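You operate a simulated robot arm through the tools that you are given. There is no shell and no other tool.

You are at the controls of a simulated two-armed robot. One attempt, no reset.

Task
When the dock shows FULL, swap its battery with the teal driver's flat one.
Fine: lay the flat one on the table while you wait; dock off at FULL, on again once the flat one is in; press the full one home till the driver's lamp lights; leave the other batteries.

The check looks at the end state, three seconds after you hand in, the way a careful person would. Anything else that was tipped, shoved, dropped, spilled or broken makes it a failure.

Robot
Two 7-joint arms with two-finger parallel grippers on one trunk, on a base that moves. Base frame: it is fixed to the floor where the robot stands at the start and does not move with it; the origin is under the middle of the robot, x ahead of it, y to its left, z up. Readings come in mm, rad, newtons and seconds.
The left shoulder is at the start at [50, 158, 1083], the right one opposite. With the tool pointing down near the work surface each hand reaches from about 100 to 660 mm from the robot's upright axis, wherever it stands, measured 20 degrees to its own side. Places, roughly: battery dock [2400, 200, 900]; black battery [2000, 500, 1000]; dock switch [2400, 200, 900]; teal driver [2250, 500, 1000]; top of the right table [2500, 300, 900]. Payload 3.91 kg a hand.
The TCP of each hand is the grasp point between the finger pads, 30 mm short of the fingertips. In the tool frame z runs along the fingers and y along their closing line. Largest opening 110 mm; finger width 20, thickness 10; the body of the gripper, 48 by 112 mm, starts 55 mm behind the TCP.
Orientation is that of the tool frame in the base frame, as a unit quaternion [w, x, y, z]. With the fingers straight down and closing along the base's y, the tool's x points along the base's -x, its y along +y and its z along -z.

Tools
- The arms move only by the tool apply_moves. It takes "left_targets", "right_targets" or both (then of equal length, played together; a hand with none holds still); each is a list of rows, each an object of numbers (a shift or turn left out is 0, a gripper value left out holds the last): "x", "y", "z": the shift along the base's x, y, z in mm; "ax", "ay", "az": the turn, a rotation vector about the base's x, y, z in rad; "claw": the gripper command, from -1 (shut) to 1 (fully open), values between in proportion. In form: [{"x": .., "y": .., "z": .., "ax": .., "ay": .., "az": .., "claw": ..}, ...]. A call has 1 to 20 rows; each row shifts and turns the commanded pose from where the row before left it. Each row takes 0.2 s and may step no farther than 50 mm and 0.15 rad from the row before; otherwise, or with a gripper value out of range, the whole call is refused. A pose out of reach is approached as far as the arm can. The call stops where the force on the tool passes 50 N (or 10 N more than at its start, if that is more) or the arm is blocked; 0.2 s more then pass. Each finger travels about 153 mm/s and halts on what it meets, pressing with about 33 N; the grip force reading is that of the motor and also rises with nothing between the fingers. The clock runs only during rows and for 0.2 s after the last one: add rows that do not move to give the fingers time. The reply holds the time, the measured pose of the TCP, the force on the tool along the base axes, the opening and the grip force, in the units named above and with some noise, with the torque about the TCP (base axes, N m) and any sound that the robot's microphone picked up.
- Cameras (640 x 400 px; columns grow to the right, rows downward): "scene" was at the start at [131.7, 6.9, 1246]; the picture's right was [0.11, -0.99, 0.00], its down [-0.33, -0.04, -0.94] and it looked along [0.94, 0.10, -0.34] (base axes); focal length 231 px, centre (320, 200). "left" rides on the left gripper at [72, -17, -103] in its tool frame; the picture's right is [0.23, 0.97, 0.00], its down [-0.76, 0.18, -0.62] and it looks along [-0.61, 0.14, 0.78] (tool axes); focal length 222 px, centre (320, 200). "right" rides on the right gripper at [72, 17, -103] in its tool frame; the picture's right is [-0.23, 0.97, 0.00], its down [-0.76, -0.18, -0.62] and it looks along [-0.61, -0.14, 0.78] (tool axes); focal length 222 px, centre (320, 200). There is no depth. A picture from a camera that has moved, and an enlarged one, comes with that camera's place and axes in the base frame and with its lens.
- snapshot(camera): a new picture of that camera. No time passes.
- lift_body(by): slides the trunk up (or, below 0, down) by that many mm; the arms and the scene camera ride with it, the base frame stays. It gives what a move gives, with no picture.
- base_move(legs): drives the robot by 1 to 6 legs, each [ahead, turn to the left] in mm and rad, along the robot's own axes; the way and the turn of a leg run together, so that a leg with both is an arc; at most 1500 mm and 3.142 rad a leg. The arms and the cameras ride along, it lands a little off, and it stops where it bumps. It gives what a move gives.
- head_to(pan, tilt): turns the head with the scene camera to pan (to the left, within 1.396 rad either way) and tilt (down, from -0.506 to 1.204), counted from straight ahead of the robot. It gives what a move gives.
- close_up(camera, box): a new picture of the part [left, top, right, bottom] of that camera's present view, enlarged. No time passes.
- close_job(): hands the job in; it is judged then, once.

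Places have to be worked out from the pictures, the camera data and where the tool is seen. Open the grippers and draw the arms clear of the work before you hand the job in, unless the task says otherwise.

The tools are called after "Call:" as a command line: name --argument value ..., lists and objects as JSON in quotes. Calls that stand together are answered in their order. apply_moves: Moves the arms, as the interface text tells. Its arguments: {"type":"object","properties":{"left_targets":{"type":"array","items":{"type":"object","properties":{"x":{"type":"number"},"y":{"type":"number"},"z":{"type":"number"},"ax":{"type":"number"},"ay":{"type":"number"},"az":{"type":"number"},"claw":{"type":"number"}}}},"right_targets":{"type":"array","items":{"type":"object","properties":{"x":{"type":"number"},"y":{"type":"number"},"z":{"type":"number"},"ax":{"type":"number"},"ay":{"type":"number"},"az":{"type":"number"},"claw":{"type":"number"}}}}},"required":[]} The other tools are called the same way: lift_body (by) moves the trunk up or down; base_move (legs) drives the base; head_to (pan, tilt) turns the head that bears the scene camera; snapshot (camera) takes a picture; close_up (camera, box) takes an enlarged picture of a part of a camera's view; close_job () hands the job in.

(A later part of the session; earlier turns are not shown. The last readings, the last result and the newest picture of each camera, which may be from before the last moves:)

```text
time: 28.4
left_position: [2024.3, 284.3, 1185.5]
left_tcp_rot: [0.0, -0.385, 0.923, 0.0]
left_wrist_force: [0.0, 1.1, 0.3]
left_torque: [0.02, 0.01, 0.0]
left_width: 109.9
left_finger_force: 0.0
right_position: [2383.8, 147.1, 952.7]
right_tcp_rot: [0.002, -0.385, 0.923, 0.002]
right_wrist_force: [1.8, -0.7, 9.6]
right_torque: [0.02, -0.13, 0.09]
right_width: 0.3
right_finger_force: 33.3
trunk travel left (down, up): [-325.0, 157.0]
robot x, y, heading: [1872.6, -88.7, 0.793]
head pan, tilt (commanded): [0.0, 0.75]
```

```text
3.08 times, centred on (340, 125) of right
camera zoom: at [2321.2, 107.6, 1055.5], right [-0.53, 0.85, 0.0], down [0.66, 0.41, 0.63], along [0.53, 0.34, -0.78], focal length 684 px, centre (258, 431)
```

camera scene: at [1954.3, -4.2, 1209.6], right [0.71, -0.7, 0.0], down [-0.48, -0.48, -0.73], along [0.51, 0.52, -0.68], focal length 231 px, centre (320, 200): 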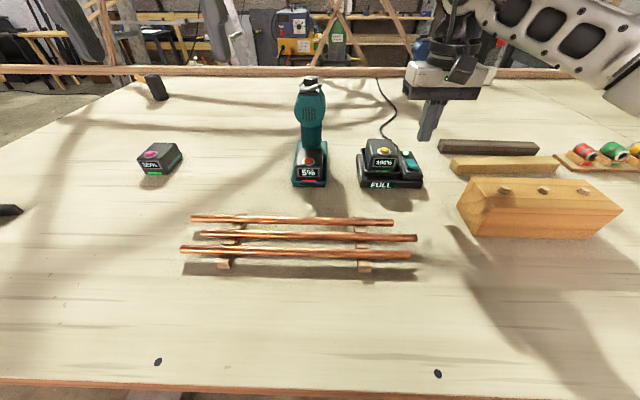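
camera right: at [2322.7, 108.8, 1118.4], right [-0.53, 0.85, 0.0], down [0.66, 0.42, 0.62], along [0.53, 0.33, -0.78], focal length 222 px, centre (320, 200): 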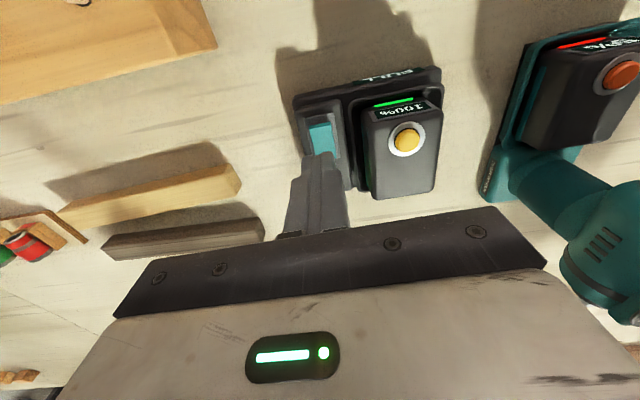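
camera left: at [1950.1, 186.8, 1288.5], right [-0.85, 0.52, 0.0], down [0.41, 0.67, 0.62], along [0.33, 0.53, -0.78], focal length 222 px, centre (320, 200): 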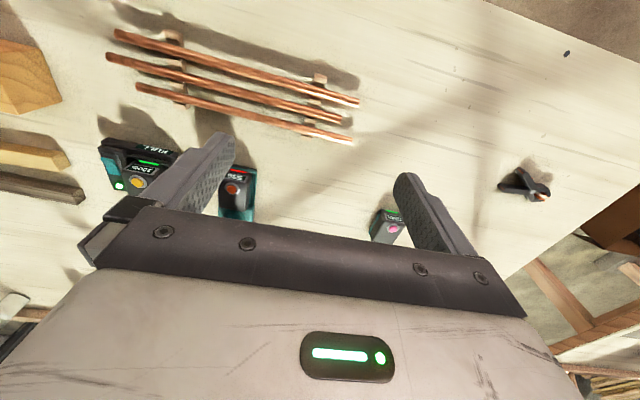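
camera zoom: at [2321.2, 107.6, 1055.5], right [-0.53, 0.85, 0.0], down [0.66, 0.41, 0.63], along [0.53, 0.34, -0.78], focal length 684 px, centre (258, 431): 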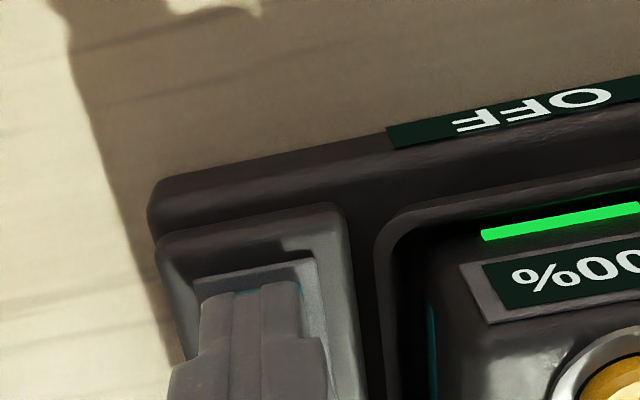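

The dock now reads OFF and its lamp is dark. I'll lift the right hand clear and use its camera for a side view of the driver's tray.

Call:
apply_moves --right_targets '[{"z": 30}, {"z": 40}, {"z": 20}]'

Call:
close_up --camera "right" --box '[480, 20, 640, 120]'

Call:
close_up --camera "right" --box '[480, 100, 640, 300]'

Call:
close_up --camera "scene" --box '[280, 130, 344, 195]'

Call:
close_up --camera "scene" --box '[350, 130, 430, 195]'

```text
time: 29.2
left_position: [2023.9, 283.5, 1185.7]
left_tcp_rot: [-0.001, -0.385, 0.923, 0.0]
left_wrist_force: [0.1, 0.1, 0.9]
left_torque: [-0.01, 0.02, -0.02]
left_width: 110.0
left_finger_force: 0.1
right_position: [2384.6, 148.1, 1040.4]
right_tcp_rot: [0.0, -0.385, 0.923, 0.0]
right_wrist_force: [0.8, 0.1, 0.3]
right_torque: [0.01, 0.01, 0.0]
right_width: 0.0
right_finger_force: 32.9
trunk travel left (down, up): [-325.0, 157.0]
robot x, y, heading: [1870.6, -90.2, 0.788]
head pan, tilt (commanded): [0.0, 0.75]
```

```text
4.00 times, centred on (560, 70) of right
camera zoom: at [2321.6, 107.9, 1143.7], right [-0.53, 0.85, 0.0], down [0.66, 0.42, 0.62], along [0.53, 0.33, -0.78], focal length 888 px, centre (-640, 720)
```

zoom: 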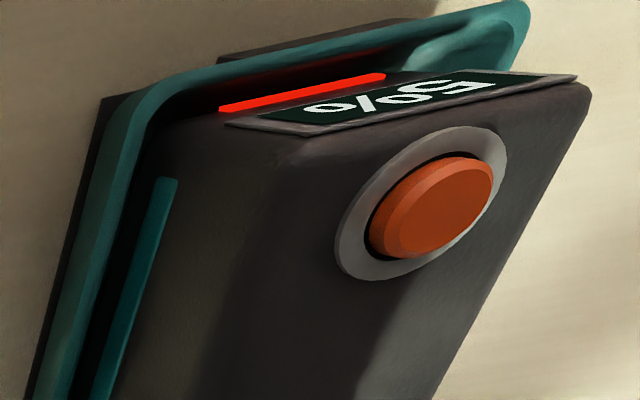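

```text
2.00 times, centred on (560, 200) of right
camera zoom: at [2321.6, 107.9, 1143.7], right [-0.53, 0.85, 0.0], down [0.66, 0.42, 0.62], along [0.53, 0.33, -0.78], focal length 444 px, centre (-160, 200)
```

zoom: 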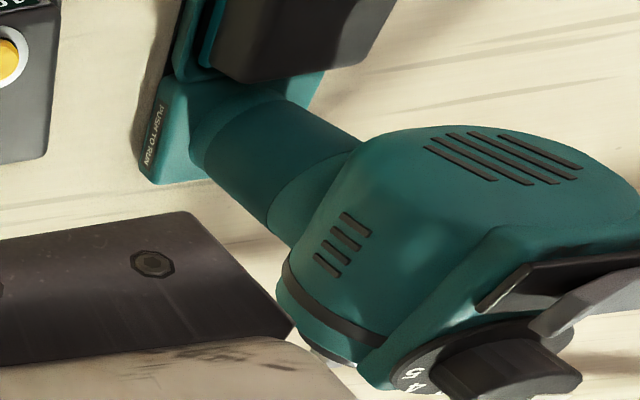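

```text
6.15 times, centred on (312, 162) of scene
camera zoom: at [1954.2, -4.2, 1209.6], right [0.71, -0.7, 0.0], down [-0.48, -0.48, -0.73], along [0.51, 0.52, -0.68], focal length 1421 px, centre (369, 431)
```

zoom: 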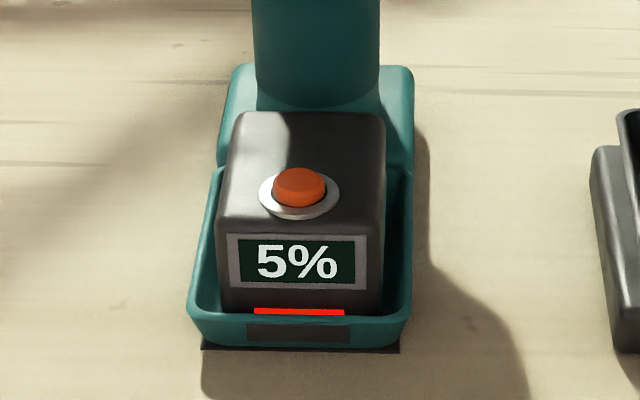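

```text
6.15 times, centred on (390, 162) of scene
camera zoom: at [1954.2, -4.2, 1209.6], right [0.71, -0.7, 0.0], down [-0.48, -0.48, -0.73], along [0.51, 0.52, -0.68], focal length 1421 px, centre (-111, 431)
```

zoom: 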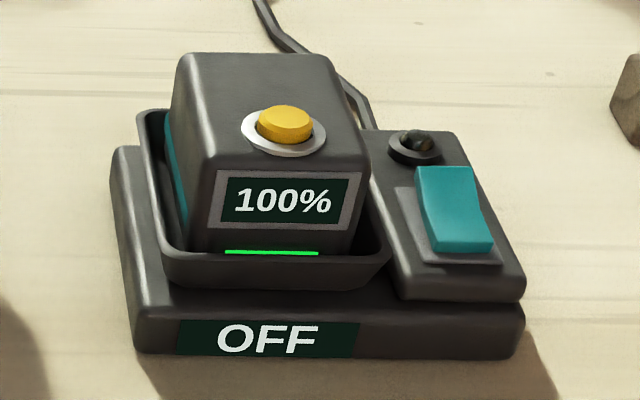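

The side view shows the driver's head overhanging slightly behind the battery, so I'll take the flat one with the left hand tilted back 0.25 rad, gripping its sides near its front half. First I'll hover high above it with fingers about 80 mm apart.

Call:
apply_moves --left_targets '[{"x": 37, "y": 7, "ax": 0.0592, "ay": -0.0587, "claw": 0.4545}, {"x": 37, "y": 7, "ax": 0.0592, "ay": -0.0587}, {"x": 37, "y": 7, "ax": 0.0592, "ay": -0.0587}, {"x": 37, "y": 7}, {"x": 37, "y": 7}, {"x": 36.8, "y": 7}, {"z": -40}, {"z": -40}, {"z": 0}]'

Call:
snapshot --camera "left"

Call:
snapshot --camera "scene"

Call:
snapshot --camera "right"

```text
time: 31.2
left_position: [2246.2, 326.9, 1103.2]
left_tcp_rot: [0.116, -0.382, 0.916, 0.048]
left_wrist_force: [1.2, 0.4, 0.1]
left_torque: [0.02, 0.02, -0.04]
left_width: 79.9
left_finger_force: 0.1
right_position: [2384.1, 147.9, 1040.5]
right_tcp_rot: [0.001, -0.385, 0.923, 0.0]
right_wrist_force: [-0.7, -1.0, 0.6]
right_torque: [-0.01, -0.02, 0.02]
right_width: 0.2
right_finger_force: 33.0
trunk travel left (down, up): [-325.0, 157.0]
robot x, y, heading: [1871.0, -83.5, 0.791]
head pan, tilt (commanded): [0.0, 0.75]
```

```text
taken
camera left: at [2189.9, 246.8, 1186.9], right [-0.85, 0.53, -0.06], down [0.28, 0.54, 0.79], along [0.45, 0.66, -0.61], focal length 222 px, centre (320, 200)
```

left: 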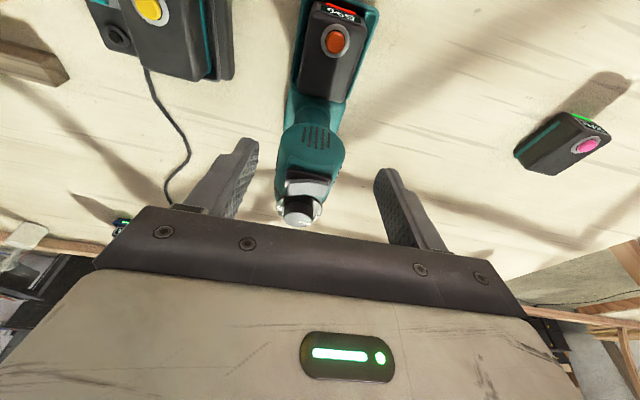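

```text
taken
camera scene: at [1954.4, -4.3, 1209.6], right [0.71, -0.7, 0.0], down [-0.48, -0.48, -0.73], along [0.51, 0.52, -0.68], focal length 231 px, centre (320, 200)
```

scene: 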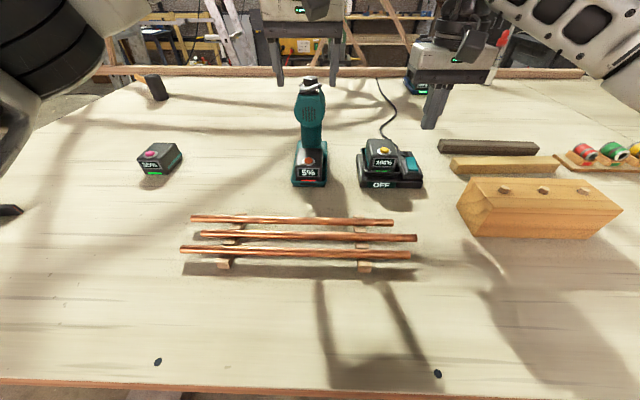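

```text
taken
camera right: at [2321.7, 107.9, 1143.5], right [-0.53, 0.85, 0.0], down [0.66, 0.42, 0.62], along [0.53, 0.33, -0.78], focal length 222 px, centre (320, 200)
```

right: 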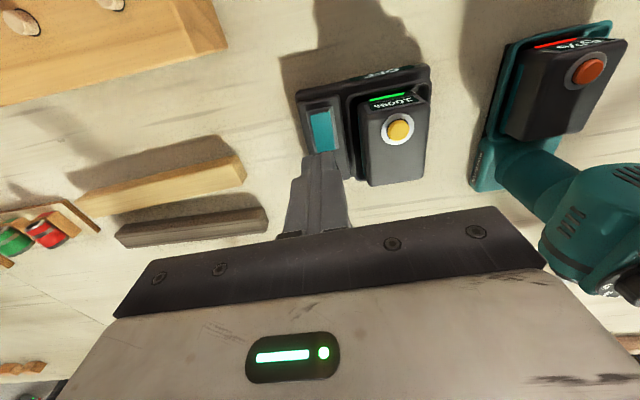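

The left hand is at the intended column above the flat battery (r offset −25.8 vs battery −24.3), and the driver's head front is about 20 mm clear. I'll descend to just above the battery and check the alignment.

Call:
apply_moves --left_targets '[{"x": 1.0, "y": -1.0, "z": -39}, {"z": -39}, {"z": -39}, {"z": 0}]'

Call:
snapshot --camera "left"

Call:
close_up --camera "scene" --box '[270, 80, 370, 195]'

Call:
close_up --camera "right" --box '[470, 10, 640, 130]'

```text
time: 32.2
left_position: [2247.0, 326.2, 988.0]
left_tcp_rot: [0.116, -0.382, 0.916, 0.048]
left_wrist_force: [-0.1, 0.8, 0.3]
left_torque: [-0.01, -0.03, 0.0]
left_width: 79.8
left_finger_force: 0.1
right_position: [2384.3, 148.5, 1040.1]
right_tcp_rot: [0.0, -0.384, 0.923, 0.0]
right_wrist_force: [-0.1, 1.1, -0.1]
right_torque: [-0.03, -0.01, 0.01]
right_width: 0.1
right_finger_force: 32.7
trunk travel left (down, up): [-325.0, 157.0]
robot x, y, heading: [1867.5, -89.6, 0.792]
head pan, tilt (commanded): [0.0, 0.75]
```

```text
taken
camera left: at [2191.7, 246.6, 1070.1], right [-0.85, 0.53, -0.06], down [0.28, 0.54, 0.79], along [0.45, 0.66, -0.61], focal length 222 px, centre (320, 200)
```

left: 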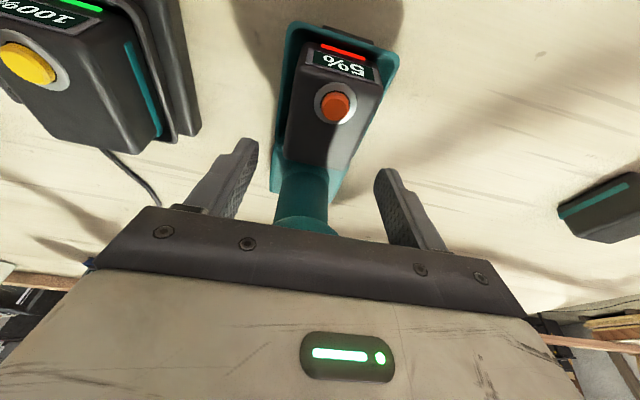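

```text
3.48 times, centred on (320, 138) of scene
camera zoom: at [1954.4, -4.2, 1209.6], right [0.71, -0.7, 0.0], down [-0.48, -0.48, -0.73], along [0.51, 0.52, -0.68], focal length 803 px, centre (320, 417)
```

zoom: 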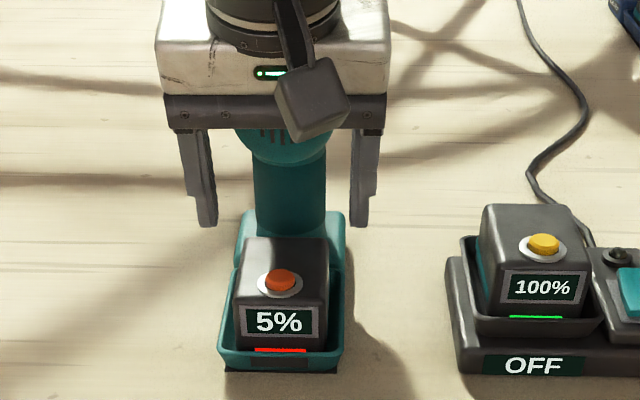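

```text
3.33 times, centred on (555, 70) of right
camera zoom: at [2321.7, 107.9, 1143.5], right [-0.53, 0.85, 0.0], down [0.66, 0.42, 0.62], along [0.53, 0.33, -0.78], focal length 740 px, centre (-463, 633)
```

zoom: 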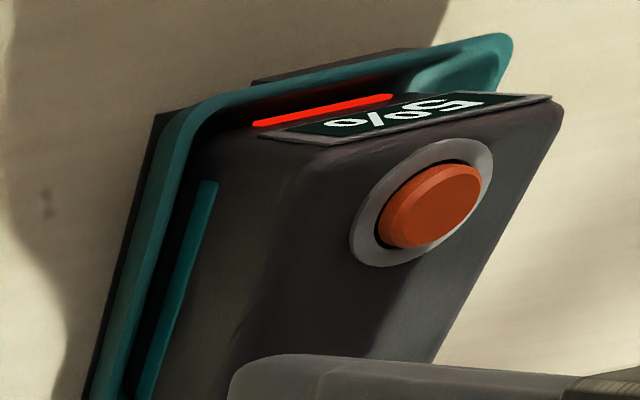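

The left-camera check puts the battery within about 2 mm of the gripper's centre line. I'll lower to z≈935 so the fingertips stay just above the tray rim (≈898), then close.

Call:
apply_moves --left_targets '[{"z": -35}, {"z": -18}, {"z": 0}]'

Call:
close_up --camera "left" --box '[220, 20, 420, 240]'

Call:
close_up --camera "scene" --box '[270, 100, 370, 195]'

Call:
close_up --camera "right" --box '[470, 10, 640, 150]'

```text
time: 33.0
left_position: [2247.2, 326.2, 936.1]
left_tcp_rot: [0.114, -0.382, 0.916, 0.048]
left_wrist_force: [0.1, 0.2, -0.3]
left_torque: [-0.03, -0.02, -0.02]
left_width: 79.7
left_finger_force: 0.1
right_position: [2386.3, 148.7, 1039.9]
right_tcp_rot: [0.0, -0.385, 0.923, 0.0]
right_wrist_force: [-0.1, 0.3, 0.8]
right_torque: [0.02, -0.02, 0.03]
right_width: 0.0
right_finger_force: 33.3
trunk travel left (down, up): [-325.0, 157.0]
robot x, y, heading: [1868.5, -87.1, 0.791]
head pan, tilt (commanded): [0.0, 0.75]
```

```text
1.82 times, centred on (320, 130) of left
camera zoom: at [2191.8, 246.0, 1017.4], right [-0.85, 0.53, -0.06], down [0.28, 0.54, 0.79], along [0.45, 0.65, -0.61], focal length 404 px, centre (320, 327)
```

zoom: 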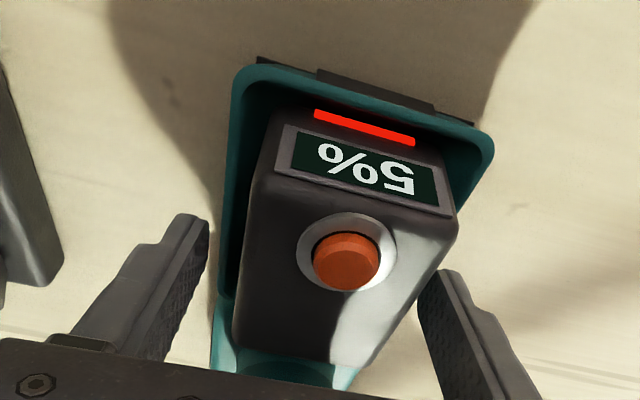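

```text
4.21 times, centred on (320, 148) of scene
camera zoom: at [1954.3, -4.2, 1209.6], right [0.71, -0.7, 0.0], down [-0.48, -0.48, -0.73], along [0.51, 0.52, -0.68], focal length 972 px, centre (320, 421)
```

zoom: 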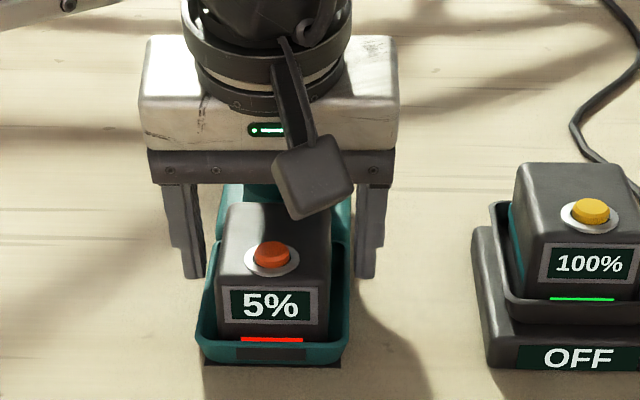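

```text
2.86 times, centred on (555, 80) of right
camera zoom: at [2321.7, 107.9, 1143.5], right [-0.53, 0.85, 0.0], down [0.66, 0.42, 0.62], along [0.53, 0.33, -0.78], focal length 635 px, centre (-351, 543)
```

zoom: 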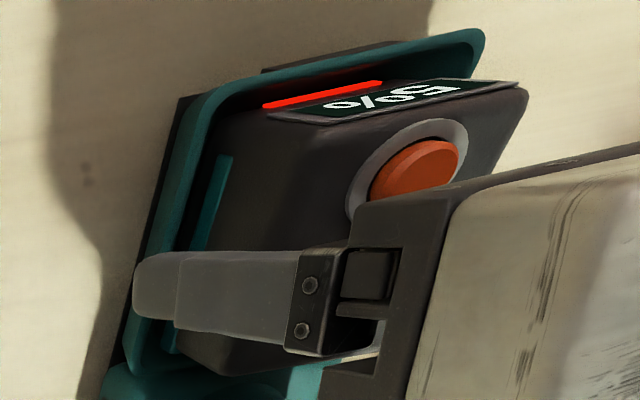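

The fingertips straddle the battery above the tray's side rims. I'll close on it and wait.

Call:
apply_moves --left_targets '[{"claw": -1}, {}, {}]'

Call:
close_up --camera "scene" --box '[270, 100, 370, 195]'

Call:
close_up --camera "left" --box '[220, 20, 420, 240]'

```text
time: 33.8
left_position: [2246.5, 325.5, 934.7]
left_tcp_rot: [0.115, -0.382, 0.916, 0.049]
left_wrist_force: [-6.3, 2.7, -0.4]
left_torque: [0.09, 0.2, 0.02]
left_width: 57.9
left_finger_force: 33.2
right_position: [2383.9, 148.8, 1039.7]
right_tcp_rot: [0.001, -0.385, 0.923, -0.001]
right_wrist_force: [0.6, -0.2, -0.5]
right_torque: [-0.02, -0.01, -0.01]
right_width: 0.0
right_finger_force: 32.7
trunk travel left (down, up): [-325.0, 157.0]
robot x, y, heading: [1871.5, -88.3, 0.792]
head pan, tilt (commanded): [0.0, 0.75]
```

```text
4.21 times, centred on (320, 148) of scene
camera zoom: at [1953.9, -3.8, 1209.6], right [0.71, -0.7, 0.0], down [-0.48, -0.48, -0.73], along [0.51, 0.52, -0.68], focal length 972 px, centre (320, 421)
```

zoom: 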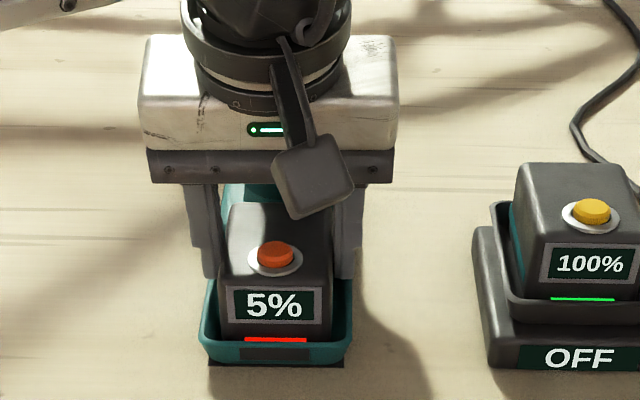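

```text
1.82 times, centred on (320, 130) of left
camera zoom: at [2191.3, 246.6, 1017.5], right [-0.85, 0.53, -0.06], down [0.28, 0.54, 0.79], along [0.45, 0.66, -0.61], focal length 404 px, centre (320, 327)
```

zoom: 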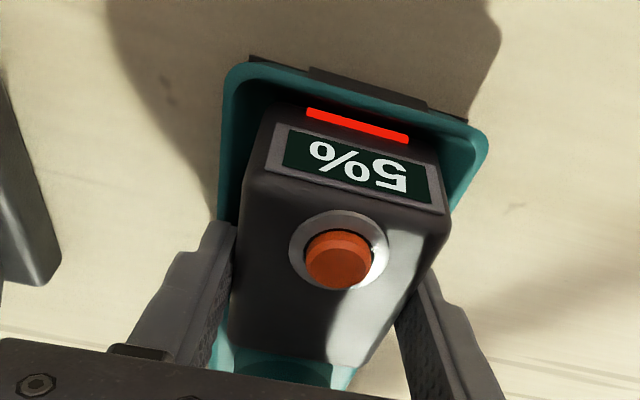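

Grip width is 57.9 mm with a small sideways load of about 7 N, as my hand sat slightly right of centre. I'll ease 1.5 mm left and lift slowly, watching the force.

Call:
apply_moves --left_targets '[{"x": -1.1, "y": 1.1}, {"z": 4}, {"z": 4}, {"z": 4}, {"z": 4}]'

Call:
close_up --camera "scene" --box '[270, 100, 370, 195]'

Call:
close_up --camera "right" --box '[470, 10, 640, 150]'

```text
time: 35.0
left_position: [2245.6, 325.8, 952.0]
left_tcp_rot: [0.116, -0.381, 0.916, 0.049]
left_wrist_force: [1.0, 1.1, -0.3]
left_torque: [0.14, -0.01, -0.02]
left_width: 57.4
left_finger_force: 33.1
right_position: [2385.1, 148.1, 1040.4]
right_tcp_rot: [-0.001, -0.385, 0.923, 0.0]
right_wrist_force: [0.6, -0.2, 0.1]
right_torque: [-0.01, 0.01, 0.0]
right_width: 0.0
right_finger_force: 33.2
trunk travel left (down, up): [-325.0, 157.0]
robot x, y, heading: [1866.4, -88.4, 0.789]
head pan, tilt (commanded): [0.0, 0.75]
```

```text
4.21 times, centred on (320, 148) of scene
camera zoom: at [1954.5, -4.2, 1209.7], right [0.71, -0.7, 0.0], down [-0.48, -0.48, -0.73], along [0.51, 0.52, -0.68], focal length 972 px, centre (320, 421)
```

zoom: 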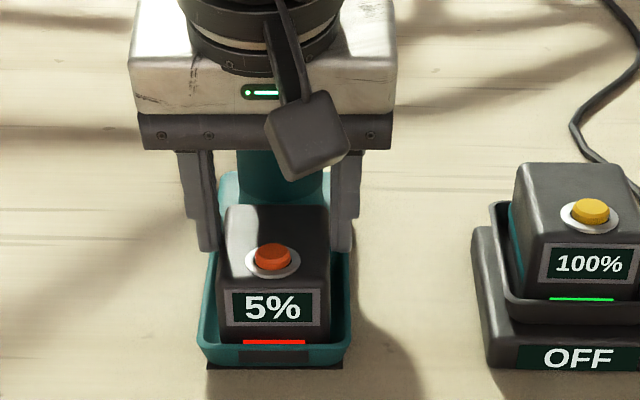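

```text
2.86 times, centred on (555, 80) of right
camera zoom: at [2321.8, 107.9, 1143.6], right [-0.53, 0.85, 0.0], down [0.66, 0.42, 0.62], along [0.53, 0.33, -0.78], focal length 635 px, centre (-351, 543)
```

zoom: 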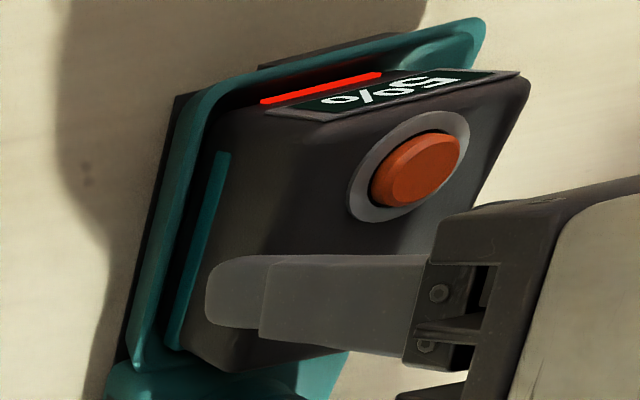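

The fingers slid up the battery's sides without lifting it, so it sits with some hold in the tray. I'll re-grip as low as the rim allows and pull in tiny steps, reading the force each time.

Call:
apply_moves --left_targets '[{"claw": 0.25}, {"z": -18}, {"claw": -1}, {}, {}, {"z": 2}]'

Call:
apply_moves --left_targets '[{"z": 2}]'

Call:
apply_moves --left_targets '[{"z": 2}]'

Call:
apply_moves --left_targets '[{"z": 2}]'

Call:
close_up --camera "scene" --box '[270, 100, 370, 195]'

```text
time: 36.4
left_position: [2247.0, 325.6, 933.6]
left_tcp_rot: [0.115, -0.382, 0.916, 0.048]
left_wrist_force: [0.1, -1.9, 1.0]
left_torque: [-0.07, -0.07, 0.02]
left_width: 57.8
left_finger_force: 33.8
right_position: [2385.0, 149.1, 1038.6]
right_tcp_rot: [0.0, -0.385, 0.923, 0.0]
right_wrist_force: [-0.4, -1.0, -0.8]
right_torque: [0.02, 0.02, 0.0]
right_width: 0.0
right_finger_force: 33.5
trunk travel left (down, up): [-325.0, 157.0]
robot x, y, heading: [1868.8, -91.6, 0.792]
head pan, tilt (commanded): [0.0, 0.75]
```

```text
time: 36.8
left_position: [2245.1, 327.2, 935.0]
left_tcp_rot: [0.112, -0.382, 0.916, 0.048]
left_wrist_force: [0.4, -0.3, -6.0]
left_torque: [-0.33, 0.31, 0.0]
left_width: 57.6
left_finger_force: 33.2
right_position: [2384.7, 149.5, 1039.3]
right_tcp_rot: [0.001, -0.385, 0.923, 0.0]
right_wrist_force: [-0.8, -0.2, 0.1]
right_torque: [0.01, 0.01, -0.03]
right_width: 0.2
right_finger_force: 33.1
trunk travel left (down, up): [-325.0, 157.0]
robot x, y, heading: [1867.2, -86.2, 0.794]
head pan, tilt (commanded): [0.0, 0.75]
```

```text
time: 37.2
left_position: [2245.1, 326.1, 938.4]
left_tcp_rot: [0.113, -0.382, 0.916, 0.048]
left_wrist_force: [0.2, 0.6, -11.1]
left_torque: [-0.4, 0.38, -0.01]
left_width: 57.9
left_finger_force: 32.9
right_position: [2384.8, 148.7, 1040.3]
right_tcp_rot: [0.0, -0.385, 0.923, 0.0]
right_wrist_force: [0.2, -0.3, 1.3]
right_torque: [0.02, 0.03, 0.02]
right_width: 0.0
right_finger_force: 32.9
trunk travel left (down, up): [-325.0, 157.0]
robot x, y, heading: [1867.4, -86.2, 0.79]
head pan, tilt (commanded): [0.0, 0.75]
```

```text
time: 37.6
left_position: [2246.6, 327.2, 940.9]
left_tcp_rot: [0.114, -0.382, 0.916, 0.047]
left_wrist_force: [1.3, -0.2, -11.0]
left_torque: [-0.44, 0.42, 0.04]
left_width: 57.6
left_finger_force: 32.8
right_position: [2384.8, 149.8, 1039.2]
right_tcp_rot: [0.0, -0.385, 0.923, 0.0]
right_wrist_force: [-0.3, -1.0, 0.3]
right_torque: [0.02, 0.0, 0.02]
right_width: 0.0
right_finger_force: 32.9
trunk travel left (down, up): [-325.0, 157.0]
robot x, y, heading: [1867.1, -87.8, 0.791]
head pan, tilt (commanded): [0.0, 0.75]
```

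```text
4.21 times, centred on (320, 148) of scene
camera zoom: at [1955.0, -3.5, 1209.5], right [0.71, -0.7, 0.0], down [-0.48, -0.49, -0.73], along [0.51, 0.52, -0.68], focal length 972 px, centre (320, 421)
```

zoom: 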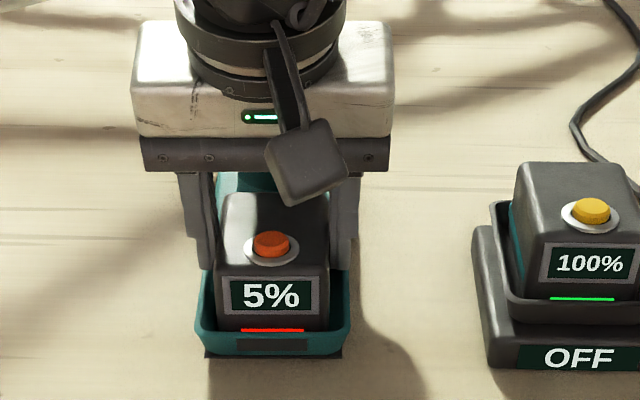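

The pull rose to 11 N and the whole driver started to lift with its battery, so the battery is latched in rather than loose. I'll set the driver back down at once, release, and look at it closely.

Call:
apply_moves --left_targets '[{"z": -2}, {"z": -2}, {"z": -2}, {"z": -2}, {}]'

Call:
close_up --camera "scene" --box '[270, 100, 370, 195]'

Call:
close_up --camera "right" --box '[470, 10, 640, 150]'

```text
time: 38.8
left_position: [2246.9, 327.1, 934.1]
left_tcp_rot: [0.115, -0.382, 0.916, 0.048]
left_wrist_force: [-1.1, -0.7, -4.9]
left_torque: [-0.07, 0.08, 0.04]
left_width: 58.0
left_finger_force: 32.5
right_position: [2384.3, 148.2, 1039.5]
right_tcp_rot: [-0.001, -0.385, 0.923, -0.001]
right_wrist_force: [-0.2, -0.1, 0.5]
right_torque: [0.01, 0.01, 0.0]
right_width: 0.0
right_finger_force: 33.1
trunk travel left (down, up): [-325.0, 157.0]
robot x, y, heading: [1875.9, -87.2, 0.795]
head pan, tilt (commanded): [0.0, 0.75]
```

```text
4.21 times, centred on (320, 148) of scene
camera zoom: at [1954.6, -3.9, 1209.6], right [0.71, -0.7, 0.0], down [-0.48, -0.48, -0.73], along [0.51, 0.52, -0.68], focal length 972 px, centre (320, 421)
```

zoom: 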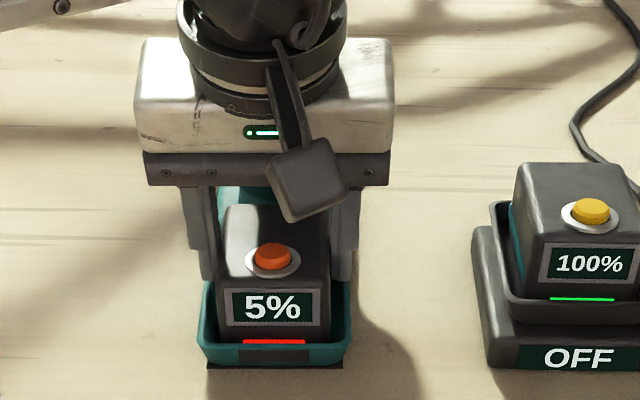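

```text
2.86 times, centred on (555, 80) of right
camera zoom: at [2321.9, 108.2, 1143.4], right [-0.53, 0.85, 0.0], down [0.66, 0.42, 0.62], along [0.53, 0.33, -0.78], focal length 635 px, centre (-351, 543)
```

zoom: 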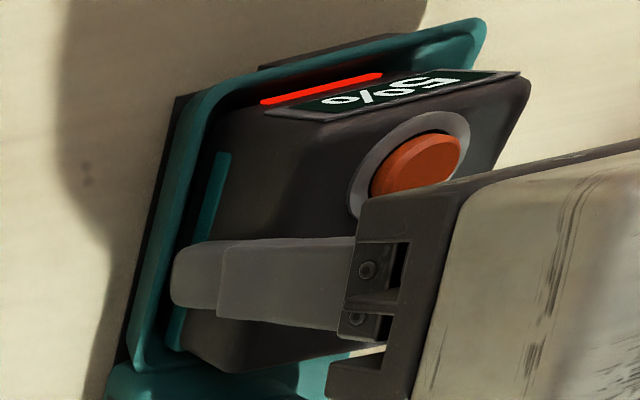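

The driver is seated on the table again. I'll open, rise, and try the button on the battery's top with closed fingertips, since it looks like a latch release.

Call:
apply_moves --left_targets '[{"claw": 0.3}, {}, {"z": 35}, {"z": 35}, {"x": -11.2, "y": -11.3, "claw": -1}, {}, {}]'

Call:
snapshot --camera "left"

Call:
close_up --camera "scene" --box '[270, 80, 370, 195]'

```text
time: 40.4
left_position: [2235.1, 314.1, 1004.0]
left_tcp_rot: [0.115, -0.383, 0.915, 0.048]
left_wrist_force: [-1.1, -0.5, -0.7]
left_torque: [0.03, 0.0, 0.0]
left_width: 0.1
left_finger_force: 32.7
right_position: [2385.1, 148.9, 1040.0]
right_tcp_rot: [0.0, -0.385, 0.923, 0.0]
right_wrist_force: [-0.1, -0.3, 0.7]
right_torque: [0.03, 0.0, 0.0]
right_width: 0.0
right_finger_force: 33.4
trunk travel left (down, up): [-325.0, 157.0]
robot x, y, heading: [1870.6, -89.5, 0.792]
head pan, tilt (commanded): [0.0, 0.75]
```

```text
taken
camera left: at [2179.1, 235.7, 1085.9], right [-0.85, 0.53, -0.06], down [0.28, 0.54, 0.79], along [0.45, 0.66, -0.61], focal length 222 px, centre (320, 200)
```

left: 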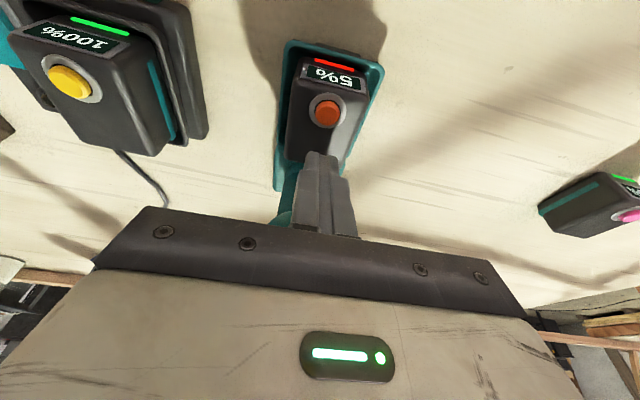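

```text
3.48 times, centred on (320, 138) of scene
camera zoom: at [1954.4, -4.2, 1209.6], right [0.71, -0.7, 0.0], down [-0.48, -0.48, -0.73], along [0.51, 0.52, -0.68], focal length 803 px, centre (320, 417)
```

zoom: 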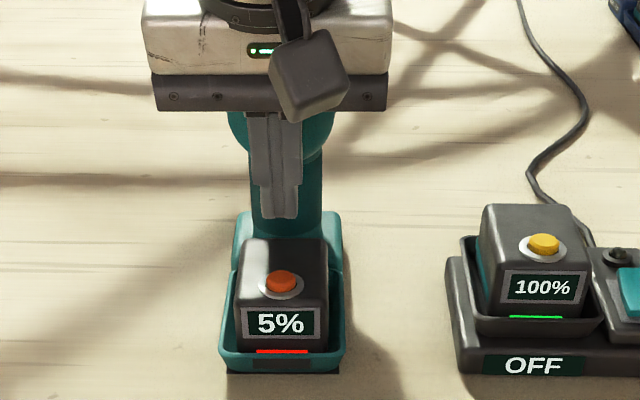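

The fingertips are about 8 mm behind the button by the left camera. I'll correct, come down onto it and press gently in 2 mm steps.

Call:
apply_moves --left_targets '[{"x": -6.3, "y": -5.0}, {"z": -25}, {"z": -12}, {"z": -3}, {"z": -2}, {"z": -2}, {"z": -2}]'

Call:
close_up --camera "scene" --box '[270, 100, 370, 195]'

Call:
close_up --camera "right" --box '[470, 10, 640, 150]'

Call:
close_up --camera "left" --box '[240, 20, 400, 200]'

```text
time: 42.0
left_position: [2227.5, 308.5, 962.9]
left_tcp_rot: [0.121, -0.383, 0.915, 0.049]
left_wrist_force: [-2.6, 1.8, 35.0]
left_torque: [0.05, 0.14, -0.02]
left_width: 0.0
left_finger_force: 33.0
right_position: [2382.7, 146.6, 1041.6]
right_tcp_rot: [0.002, -0.384, 0.923, 0.001]
right_wrist_force: [-0.9, 0.5, 0.1]
right_torque: [0.01, 0.03, -0.02]
right_width: 0.0
right_finger_force: 32.8
trunk travel left (down, up): [-325.0, 157.0]
robot x, y, heading: [1869.0, -87.7, 0.791]
head pan, tilt (commanded): [0.0, 0.75]
heard: click
```

```text
4.21 times, centred on (320, 148) of scene
camera zoom: at [1952.3, -6.0, 1210.4], right [0.71, -0.7, 0.0], down [-0.48, -0.48, -0.73], along [0.52, 0.52, -0.68], focal length 972 px, centre (320, 421)
```

zoom: 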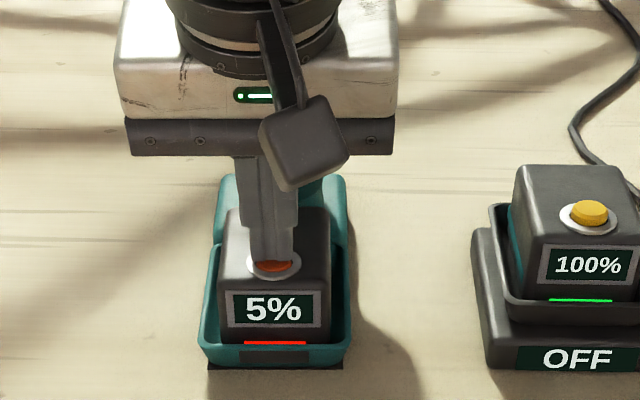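

```text
2.86 times, centred on (555, 80) of right
camera zoom: at [2319.7, 106.3, 1145.4], right [-0.53, 0.85, 0.0], down [0.66, 0.41, 0.63], along [0.53, 0.33, -0.78], focal length 635 px, centre (-351, 543)
```

zoom: 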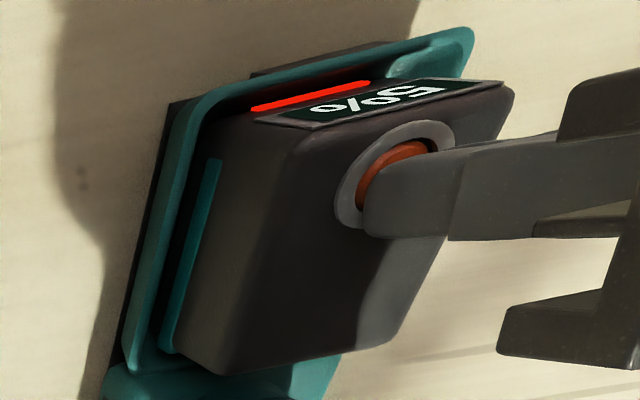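

```text
2.22 times, centred on (320, 110) of left
camera zoom: at [2171.2, 229.7, 1045.1], right [-0.85, 0.53, -0.06], down [0.27, 0.54, 0.8], along [0.46, 0.66, -0.6], focal length 494 px, centre (320, 400)
```

zoom: 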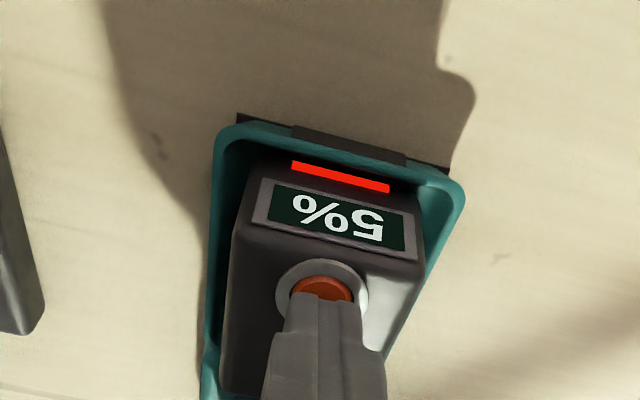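

The button gave a click under 35 N, so it is a latch release. I'll lift off and listen or look for whether it stays released.

Call:
apply_moves --left_targets '[{"z": 5}, {"z": 10}, {"z": 30}]'

Call:
close_up --camera "scene" --box '[270, 100, 370, 195]'

Call:
close_up --camera "right" --box '[470, 10, 640, 150]'

Call:
close_up --camera "left" --box '[240, 20, 400, 200]'

```text
time: 42.8
left_position: [2227.0, 310.3, 1001.6]
left_tcp_rot: [0.114, -0.381, 0.916, 0.048]
left_wrist_force: [-0.3, 0.2, 0.4]
left_torque: [0.0, -0.02, 0.02]
left_width: 0.0
left_finger_force: 32.7
right_position: [2383.8, 147.9, 1040.3]
right_tcp_rot: [0.0, -0.385, 0.923, 0.0]
right_wrist_force: [0.7, 0.9, 0.3]
right_torque: [0.0, 0.03, -0.04]
right_width: 0.1
right_finger_force: 32.9
trunk travel left (down, up): [-325.0, 157.0]
robot x, y, heading: [1868.6, -84.2, 0.79]
head pan, tilt (commanded): [0.0, 0.75]
```

```text
4.21 times, centred on (320, 148) of scene
camera zoom: at [1954.3, -4.4, 1209.4], right [0.71, -0.7, 0.0], down [-0.48, -0.48, -0.73], along [0.51, 0.52, -0.68], focal length 972 px, centre (320, 421)
```

zoom: 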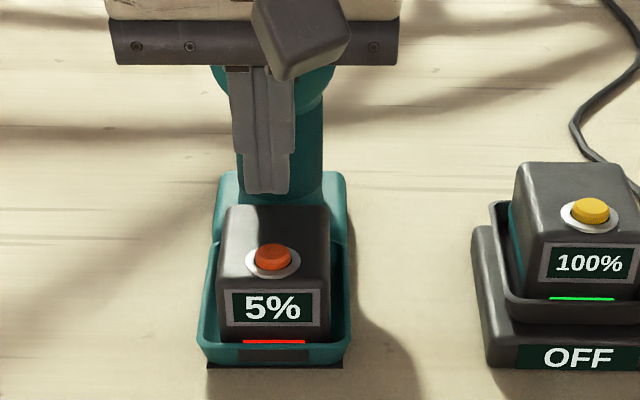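

```text
2.86 times, centred on (555, 80) of right
camera zoom: at [2321.6, 107.8, 1143.3], right [-0.53, 0.85, 0.0], down [0.66, 0.42, 0.62], along [0.53, 0.33, -0.78], focal length 635 px, centre (-351, 543)
```

zoom: 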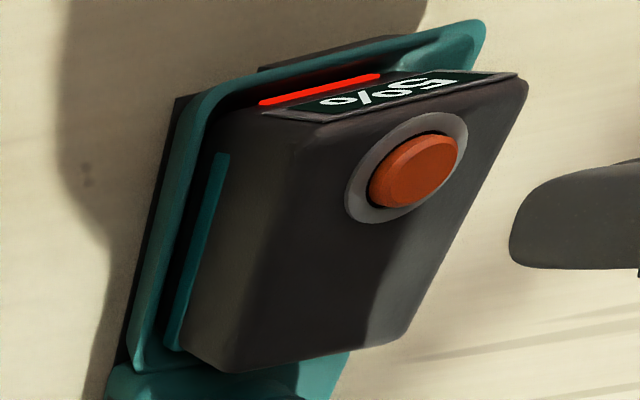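

```text
2.22 times, centred on (320, 110) of left
camera zoom: at [2172.0, 230.7, 1083.6], right [-0.85, 0.53, -0.05], down [0.29, 0.54, 0.79], along [0.45, 0.65, -0.61], focal length 494 px, centre (320, 400)
```

zoom: 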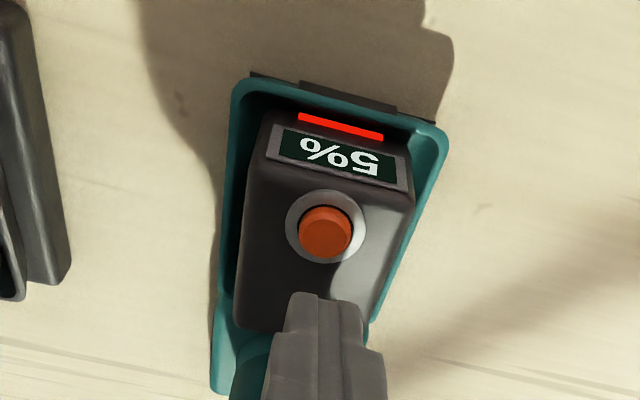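

No second click was heard, so the latch may stay released. I'll re-grip the sides and pull a few mm, reading the force.

Call:
apply_moves --left_targets '[{"x": 18.5, "y": 16.1, "claw": 0.4545}, {}, {"z": -35}, {"z": -31}, {}, {"claw": -1}, {}, {}, {"z": 2}, {"z": 2}]'

Call:
close_up --camera "scene" --box '[270, 100, 370, 195]'

Call:
close_up --camera "right" --box '[470, 10, 640, 150]'

```text
time: 45.0
left_position: [2246.6, 327.0, 939.6]
left_tcp_rot: [0.116, -0.382, 0.916, 0.048]
left_wrist_force: [-0.1, -0.4, -2.8]
left_torque: [-0.05, -0.02, -0.01]
left_width: 57.7
left_finger_force: 33.4
right_position: [2384.1, 148.2, 1040.0]
right_tcp_rot: [-0.001, -0.385, 0.923, 0.001]
right_wrist_force: [-0.2, -0.4, 0.0]
right_torque: [0.0, -0.03, 0.01]
right_width: 0.0
right_finger_force: 32.9
trunk travel left (down, up): [-325.0, 157.0]
robot x, y, heading: [1867.2, -88.4, 0.79]
head pan, tilt (commanded): [0.0, 0.75]
```

```text
4.21 times, centred on (320, 148) of scene
camera zoom: at [1954.6, -4.0, 1209.5], right [0.71, -0.7, 0.0], down [-0.48, -0.48, -0.73], along [0.51, 0.52, -0.68], focal length 972 px, centre (320, 421)
```

zoom: 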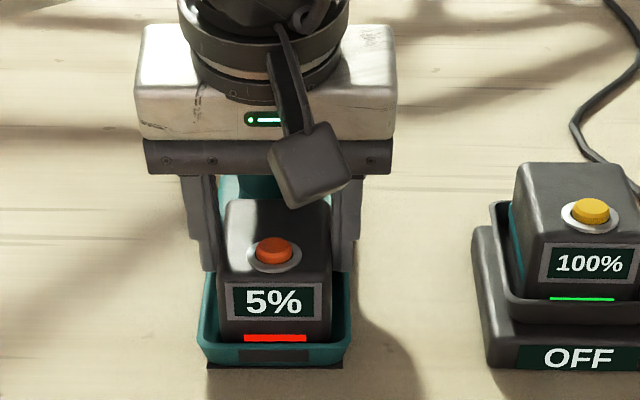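

```text
2.86 times, centred on (555, 80) of right
camera zoom: at [2321.9, 108.2, 1143.3], right [-0.53, 0.85, 0.0], down [0.66, 0.42, 0.62], along [0.53, 0.33, -0.78], focal length 635 px, centre (-351, 543)
```

zoom: 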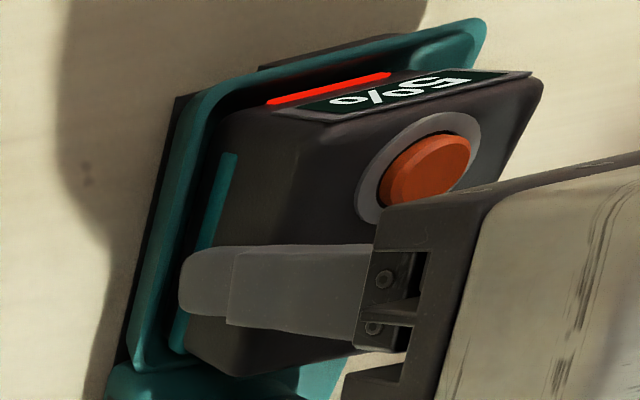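

The battery now rises on its own with only about 3 N load and the driver stays put. I'll lift it just clear of the tray rim, then draw it back toward me to avoid the driver's head.

Call:
apply_moves --left_targets '[{"z": 6}, {"z": 6}, {"z": 6}, {"z": 6}, {"z": 4}]'

Call:
close_up --camera "scene" --box '[270, 100, 370, 195]'

Call:
close_up --camera "right" --box '[470, 10, 640, 150]'

```text
time: 46.2
left_position: [2247.1, 326.5, 968.6]
left_tcp_rot: [0.115, -0.382, 0.916, 0.048]
left_wrist_force: [-0.3, 0.4, -3.1]
left_torque: [-0.01, -0.04, 0.04]
left_width: 57.6
left_finger_force: 33.2
right_position: [2383.9, 148.7, 1038.4]
right_tcp_rot: [-0.001, -0.385, 0.923, -0.001]
right_wrist_force: [-0.5, -0.3, -0.4]
right_torque: [0.02, 0.04, -0.03]
right_width: 0.0
right_finger_force: 32.8
trunk travel left (down, up): [-325.0, 157.0]
robot x, y, heading: [1866.7, -84.3, 0.792]
head pan, tilt (commanded): [0.0, 0.75]
```

```text
4.21 times, centred on (320, 148) of scene
camera zoom: at [1954.6, -4.0, 1209.6], right [0.71, -0.7, 0.0], down [-0.48, -0.48, -0.73], along [0.51, 0.52, -0.68], focal length 972 px, centre (320, 421)
```

zoom: 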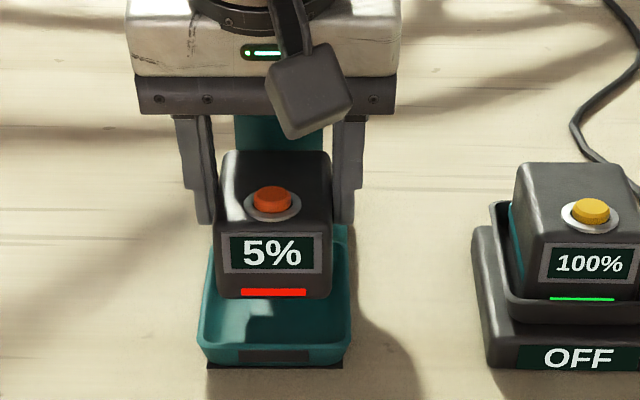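

```text
2.86 times, centred on (555, 80) of right
camera zoom: at [2321.9, 108.1, 1143.4], right [-0.53, 0.85, 0.0], down [0.66, 0.42, 0.62], along [0.53, 0.33, -0.78], focal length 635 px, centre (-351, 543)
```

zoom: 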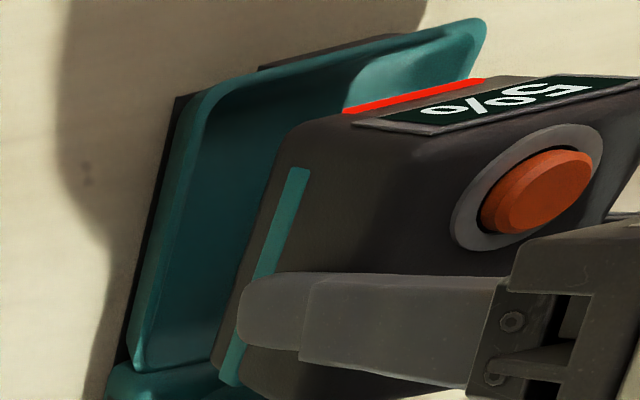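

The battery is clear of the tray. I'll pull it straight back past the driver's head, carry it left to the open patch of table, and come down to just above the surface.

Call:
apply_moves --left_targets '[{"x": -27.1, "y": -27.4}, {"x": -27.1, "y": -27.4}, {"x": -25.8, "y": 25.6}, {"x": -25.8, "y": 25.6}, {"x": -25.8, "y": 25.6}, {}, {"z": -15}, {"z": -10}, {}]'

Call:
snapshot --camera "scene"

Call:
close_up --camera "scene" --box '[180, 100, 360, 240]'

```text
time: 48.2
left_position: [2115.3, 347.9, 943.1]
left_tcp_rot: [0.115, -0.382, 0.916, 0.048]
left_wrist_force: [-0.1, 1.3, -3.8]
left_torque: [0.02, -0.03, -0.01]
left_width: 57.8
left_finger_force: 32.8
right_position: [2384.2, 148.8, 1040.1]
right_tcp_rot: [0.0, -0.385, 0.923, 0.0]
right_wrist_force: [0.1, 0.1, -0.8]
right_torque: [-0.03, 0.0, -0.02]
right_width: 0.0
right_finger_force: 32.7
trunk travel left (down, up): [-325.0, 157.0]
robot x, y, heading: [1871.3, -86.8, 0.787]
head pan, tilt (commanded): [0.0, 0.75]
```

```text
taken
camera scene: at [1954.5, -4.0, 1209.6], right [0.71, -0.7, 0.0], down [-0.48, -0.48, -0.73], along [0.51, 0.52, -0.68], focal length 231 px, centre (320, 200)
```

scene: 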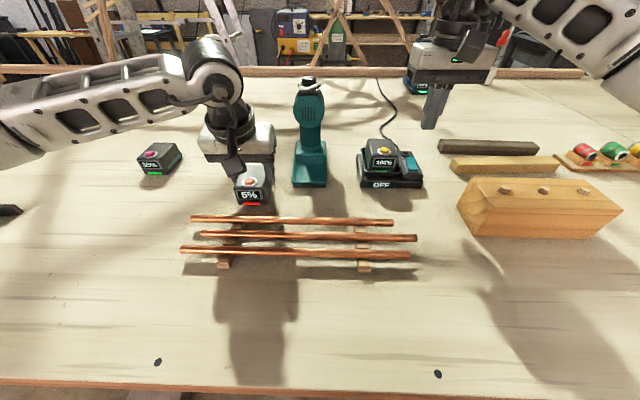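

```text
2.86 times, centred on (270, 170) of scene
camera zoom: at [1954.5, -4.0, 1209.6], right [0.71, -0.7, 0.0], down [-0.48, -0.48, -0.73], along [0.51, 0.52, -0.68], focal length 660 px, centre (463, 286)
```

zoom: 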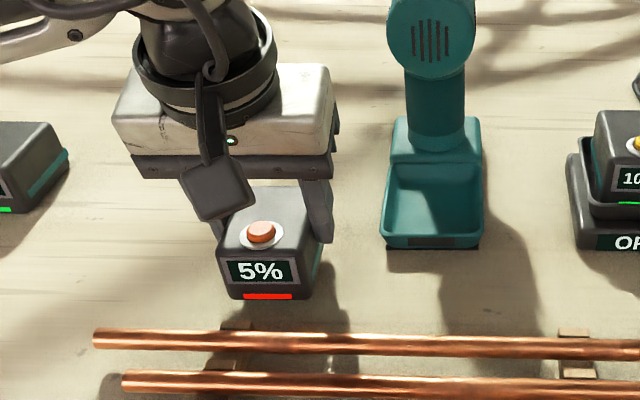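

The battery hangs over a free patch with the pipes about 45 mm in front of it. I'll shift it 8 mm farther from the pipes and lower in small steps to touch down.

Call:
apply_moves --left_targets '[{"x": 5.6, "y": 5.7}, {"z": -6}, {"z": -3}, {"z": -2}, {"z": -2}]'

Call:
apply_moves --left_targets '[{"z": -2}, {"z": -1}]'

Call:
close_up --camera "scene" --box '[200, 120, 310, 230]'

Call:
close_up --camera "right" --box '[480, 0, 640, 120]'

```text
time: 49.4
left_position: [2120.3, 353.9, 930.3]
left_tcp_rot: [0.116, -0.382, 0.915, 0.048]
left_wrist_force: [-0.1, 0.0, -0.8]
left_torque: [-0.05, 0.05, 0.03]
left_width: 57.9
left_finger_force: 33.1
right_position: [2384.6, 147.2, 1038.6]
right_tcp_rot: [0.0, -0.385, 0.923, 0.001]
right_wrist_force: [0.5, -0.1, 0.0]
right_torque: [-0.02, -0.01, 0.01]
right_width: 0.0
right_finger_force: 33.0
trunk travel left (down, up): [-325.0, 157.0]
robot x, y, heading: [1870.2, -88.5, 0.791]
head pan, tilt (commanded): [0.0, 0.75]
```

```text
time: 50.0
left_position: [2121.1, 352.7, 931.0]
left_tcp_rot: [0.118, -0.382, 0.915, 0.049]
left_wrist_force: [-0.6, 2.5, 17.3]
left_torque: [-0.46, 0.61, -0.09]
left_width: 57.8
left_finger_force: 32.9
right_position: [2384.2, 147.7, 1040.1]
right_tcp_rot: [0.0, -0.385, 0.923, 0.001]
right_wrist_force: [0.3, 0.5, -0.1]
right_torque: [0.03, 0.01, 0.0]
right_width: 0.0
right_finger_force: 33.0
trunk travel left (down, up): [-325.0, 157.0]
robot x, y, heading: [1867.4, -90.7, 0.795]
head pan, tilt (commanded): [0.0, 0.75]
```

```text
3.64 times, centred on (255, 175) of scene
camera zoom: at [1953.7, -5.1, 1210.1], right [0.71, -0.7, 0.0], down [-0.48, -0.48, -0.73], along [0.52, 0.52, -0.68], focal length 840 px, centre (556, 291)
```

zoom: 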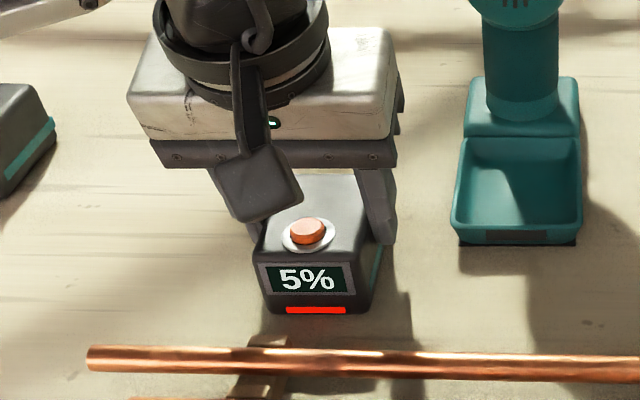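

```text
3.33 times, centred on (560, 60) of right
camera zoom: at [2321.0, 107.1, 1144.4], right [-0.53, 0.85, 0.0], down [0.66, 0.41, 0.62], along [0.53, 0.33, -0.78], focal length 740 px, centre (-480, 667)
```

zoom: 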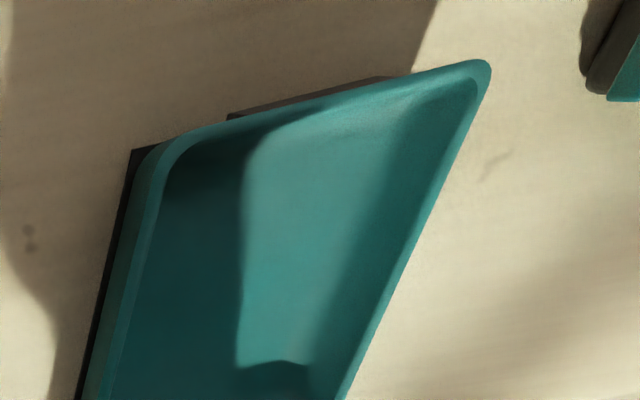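

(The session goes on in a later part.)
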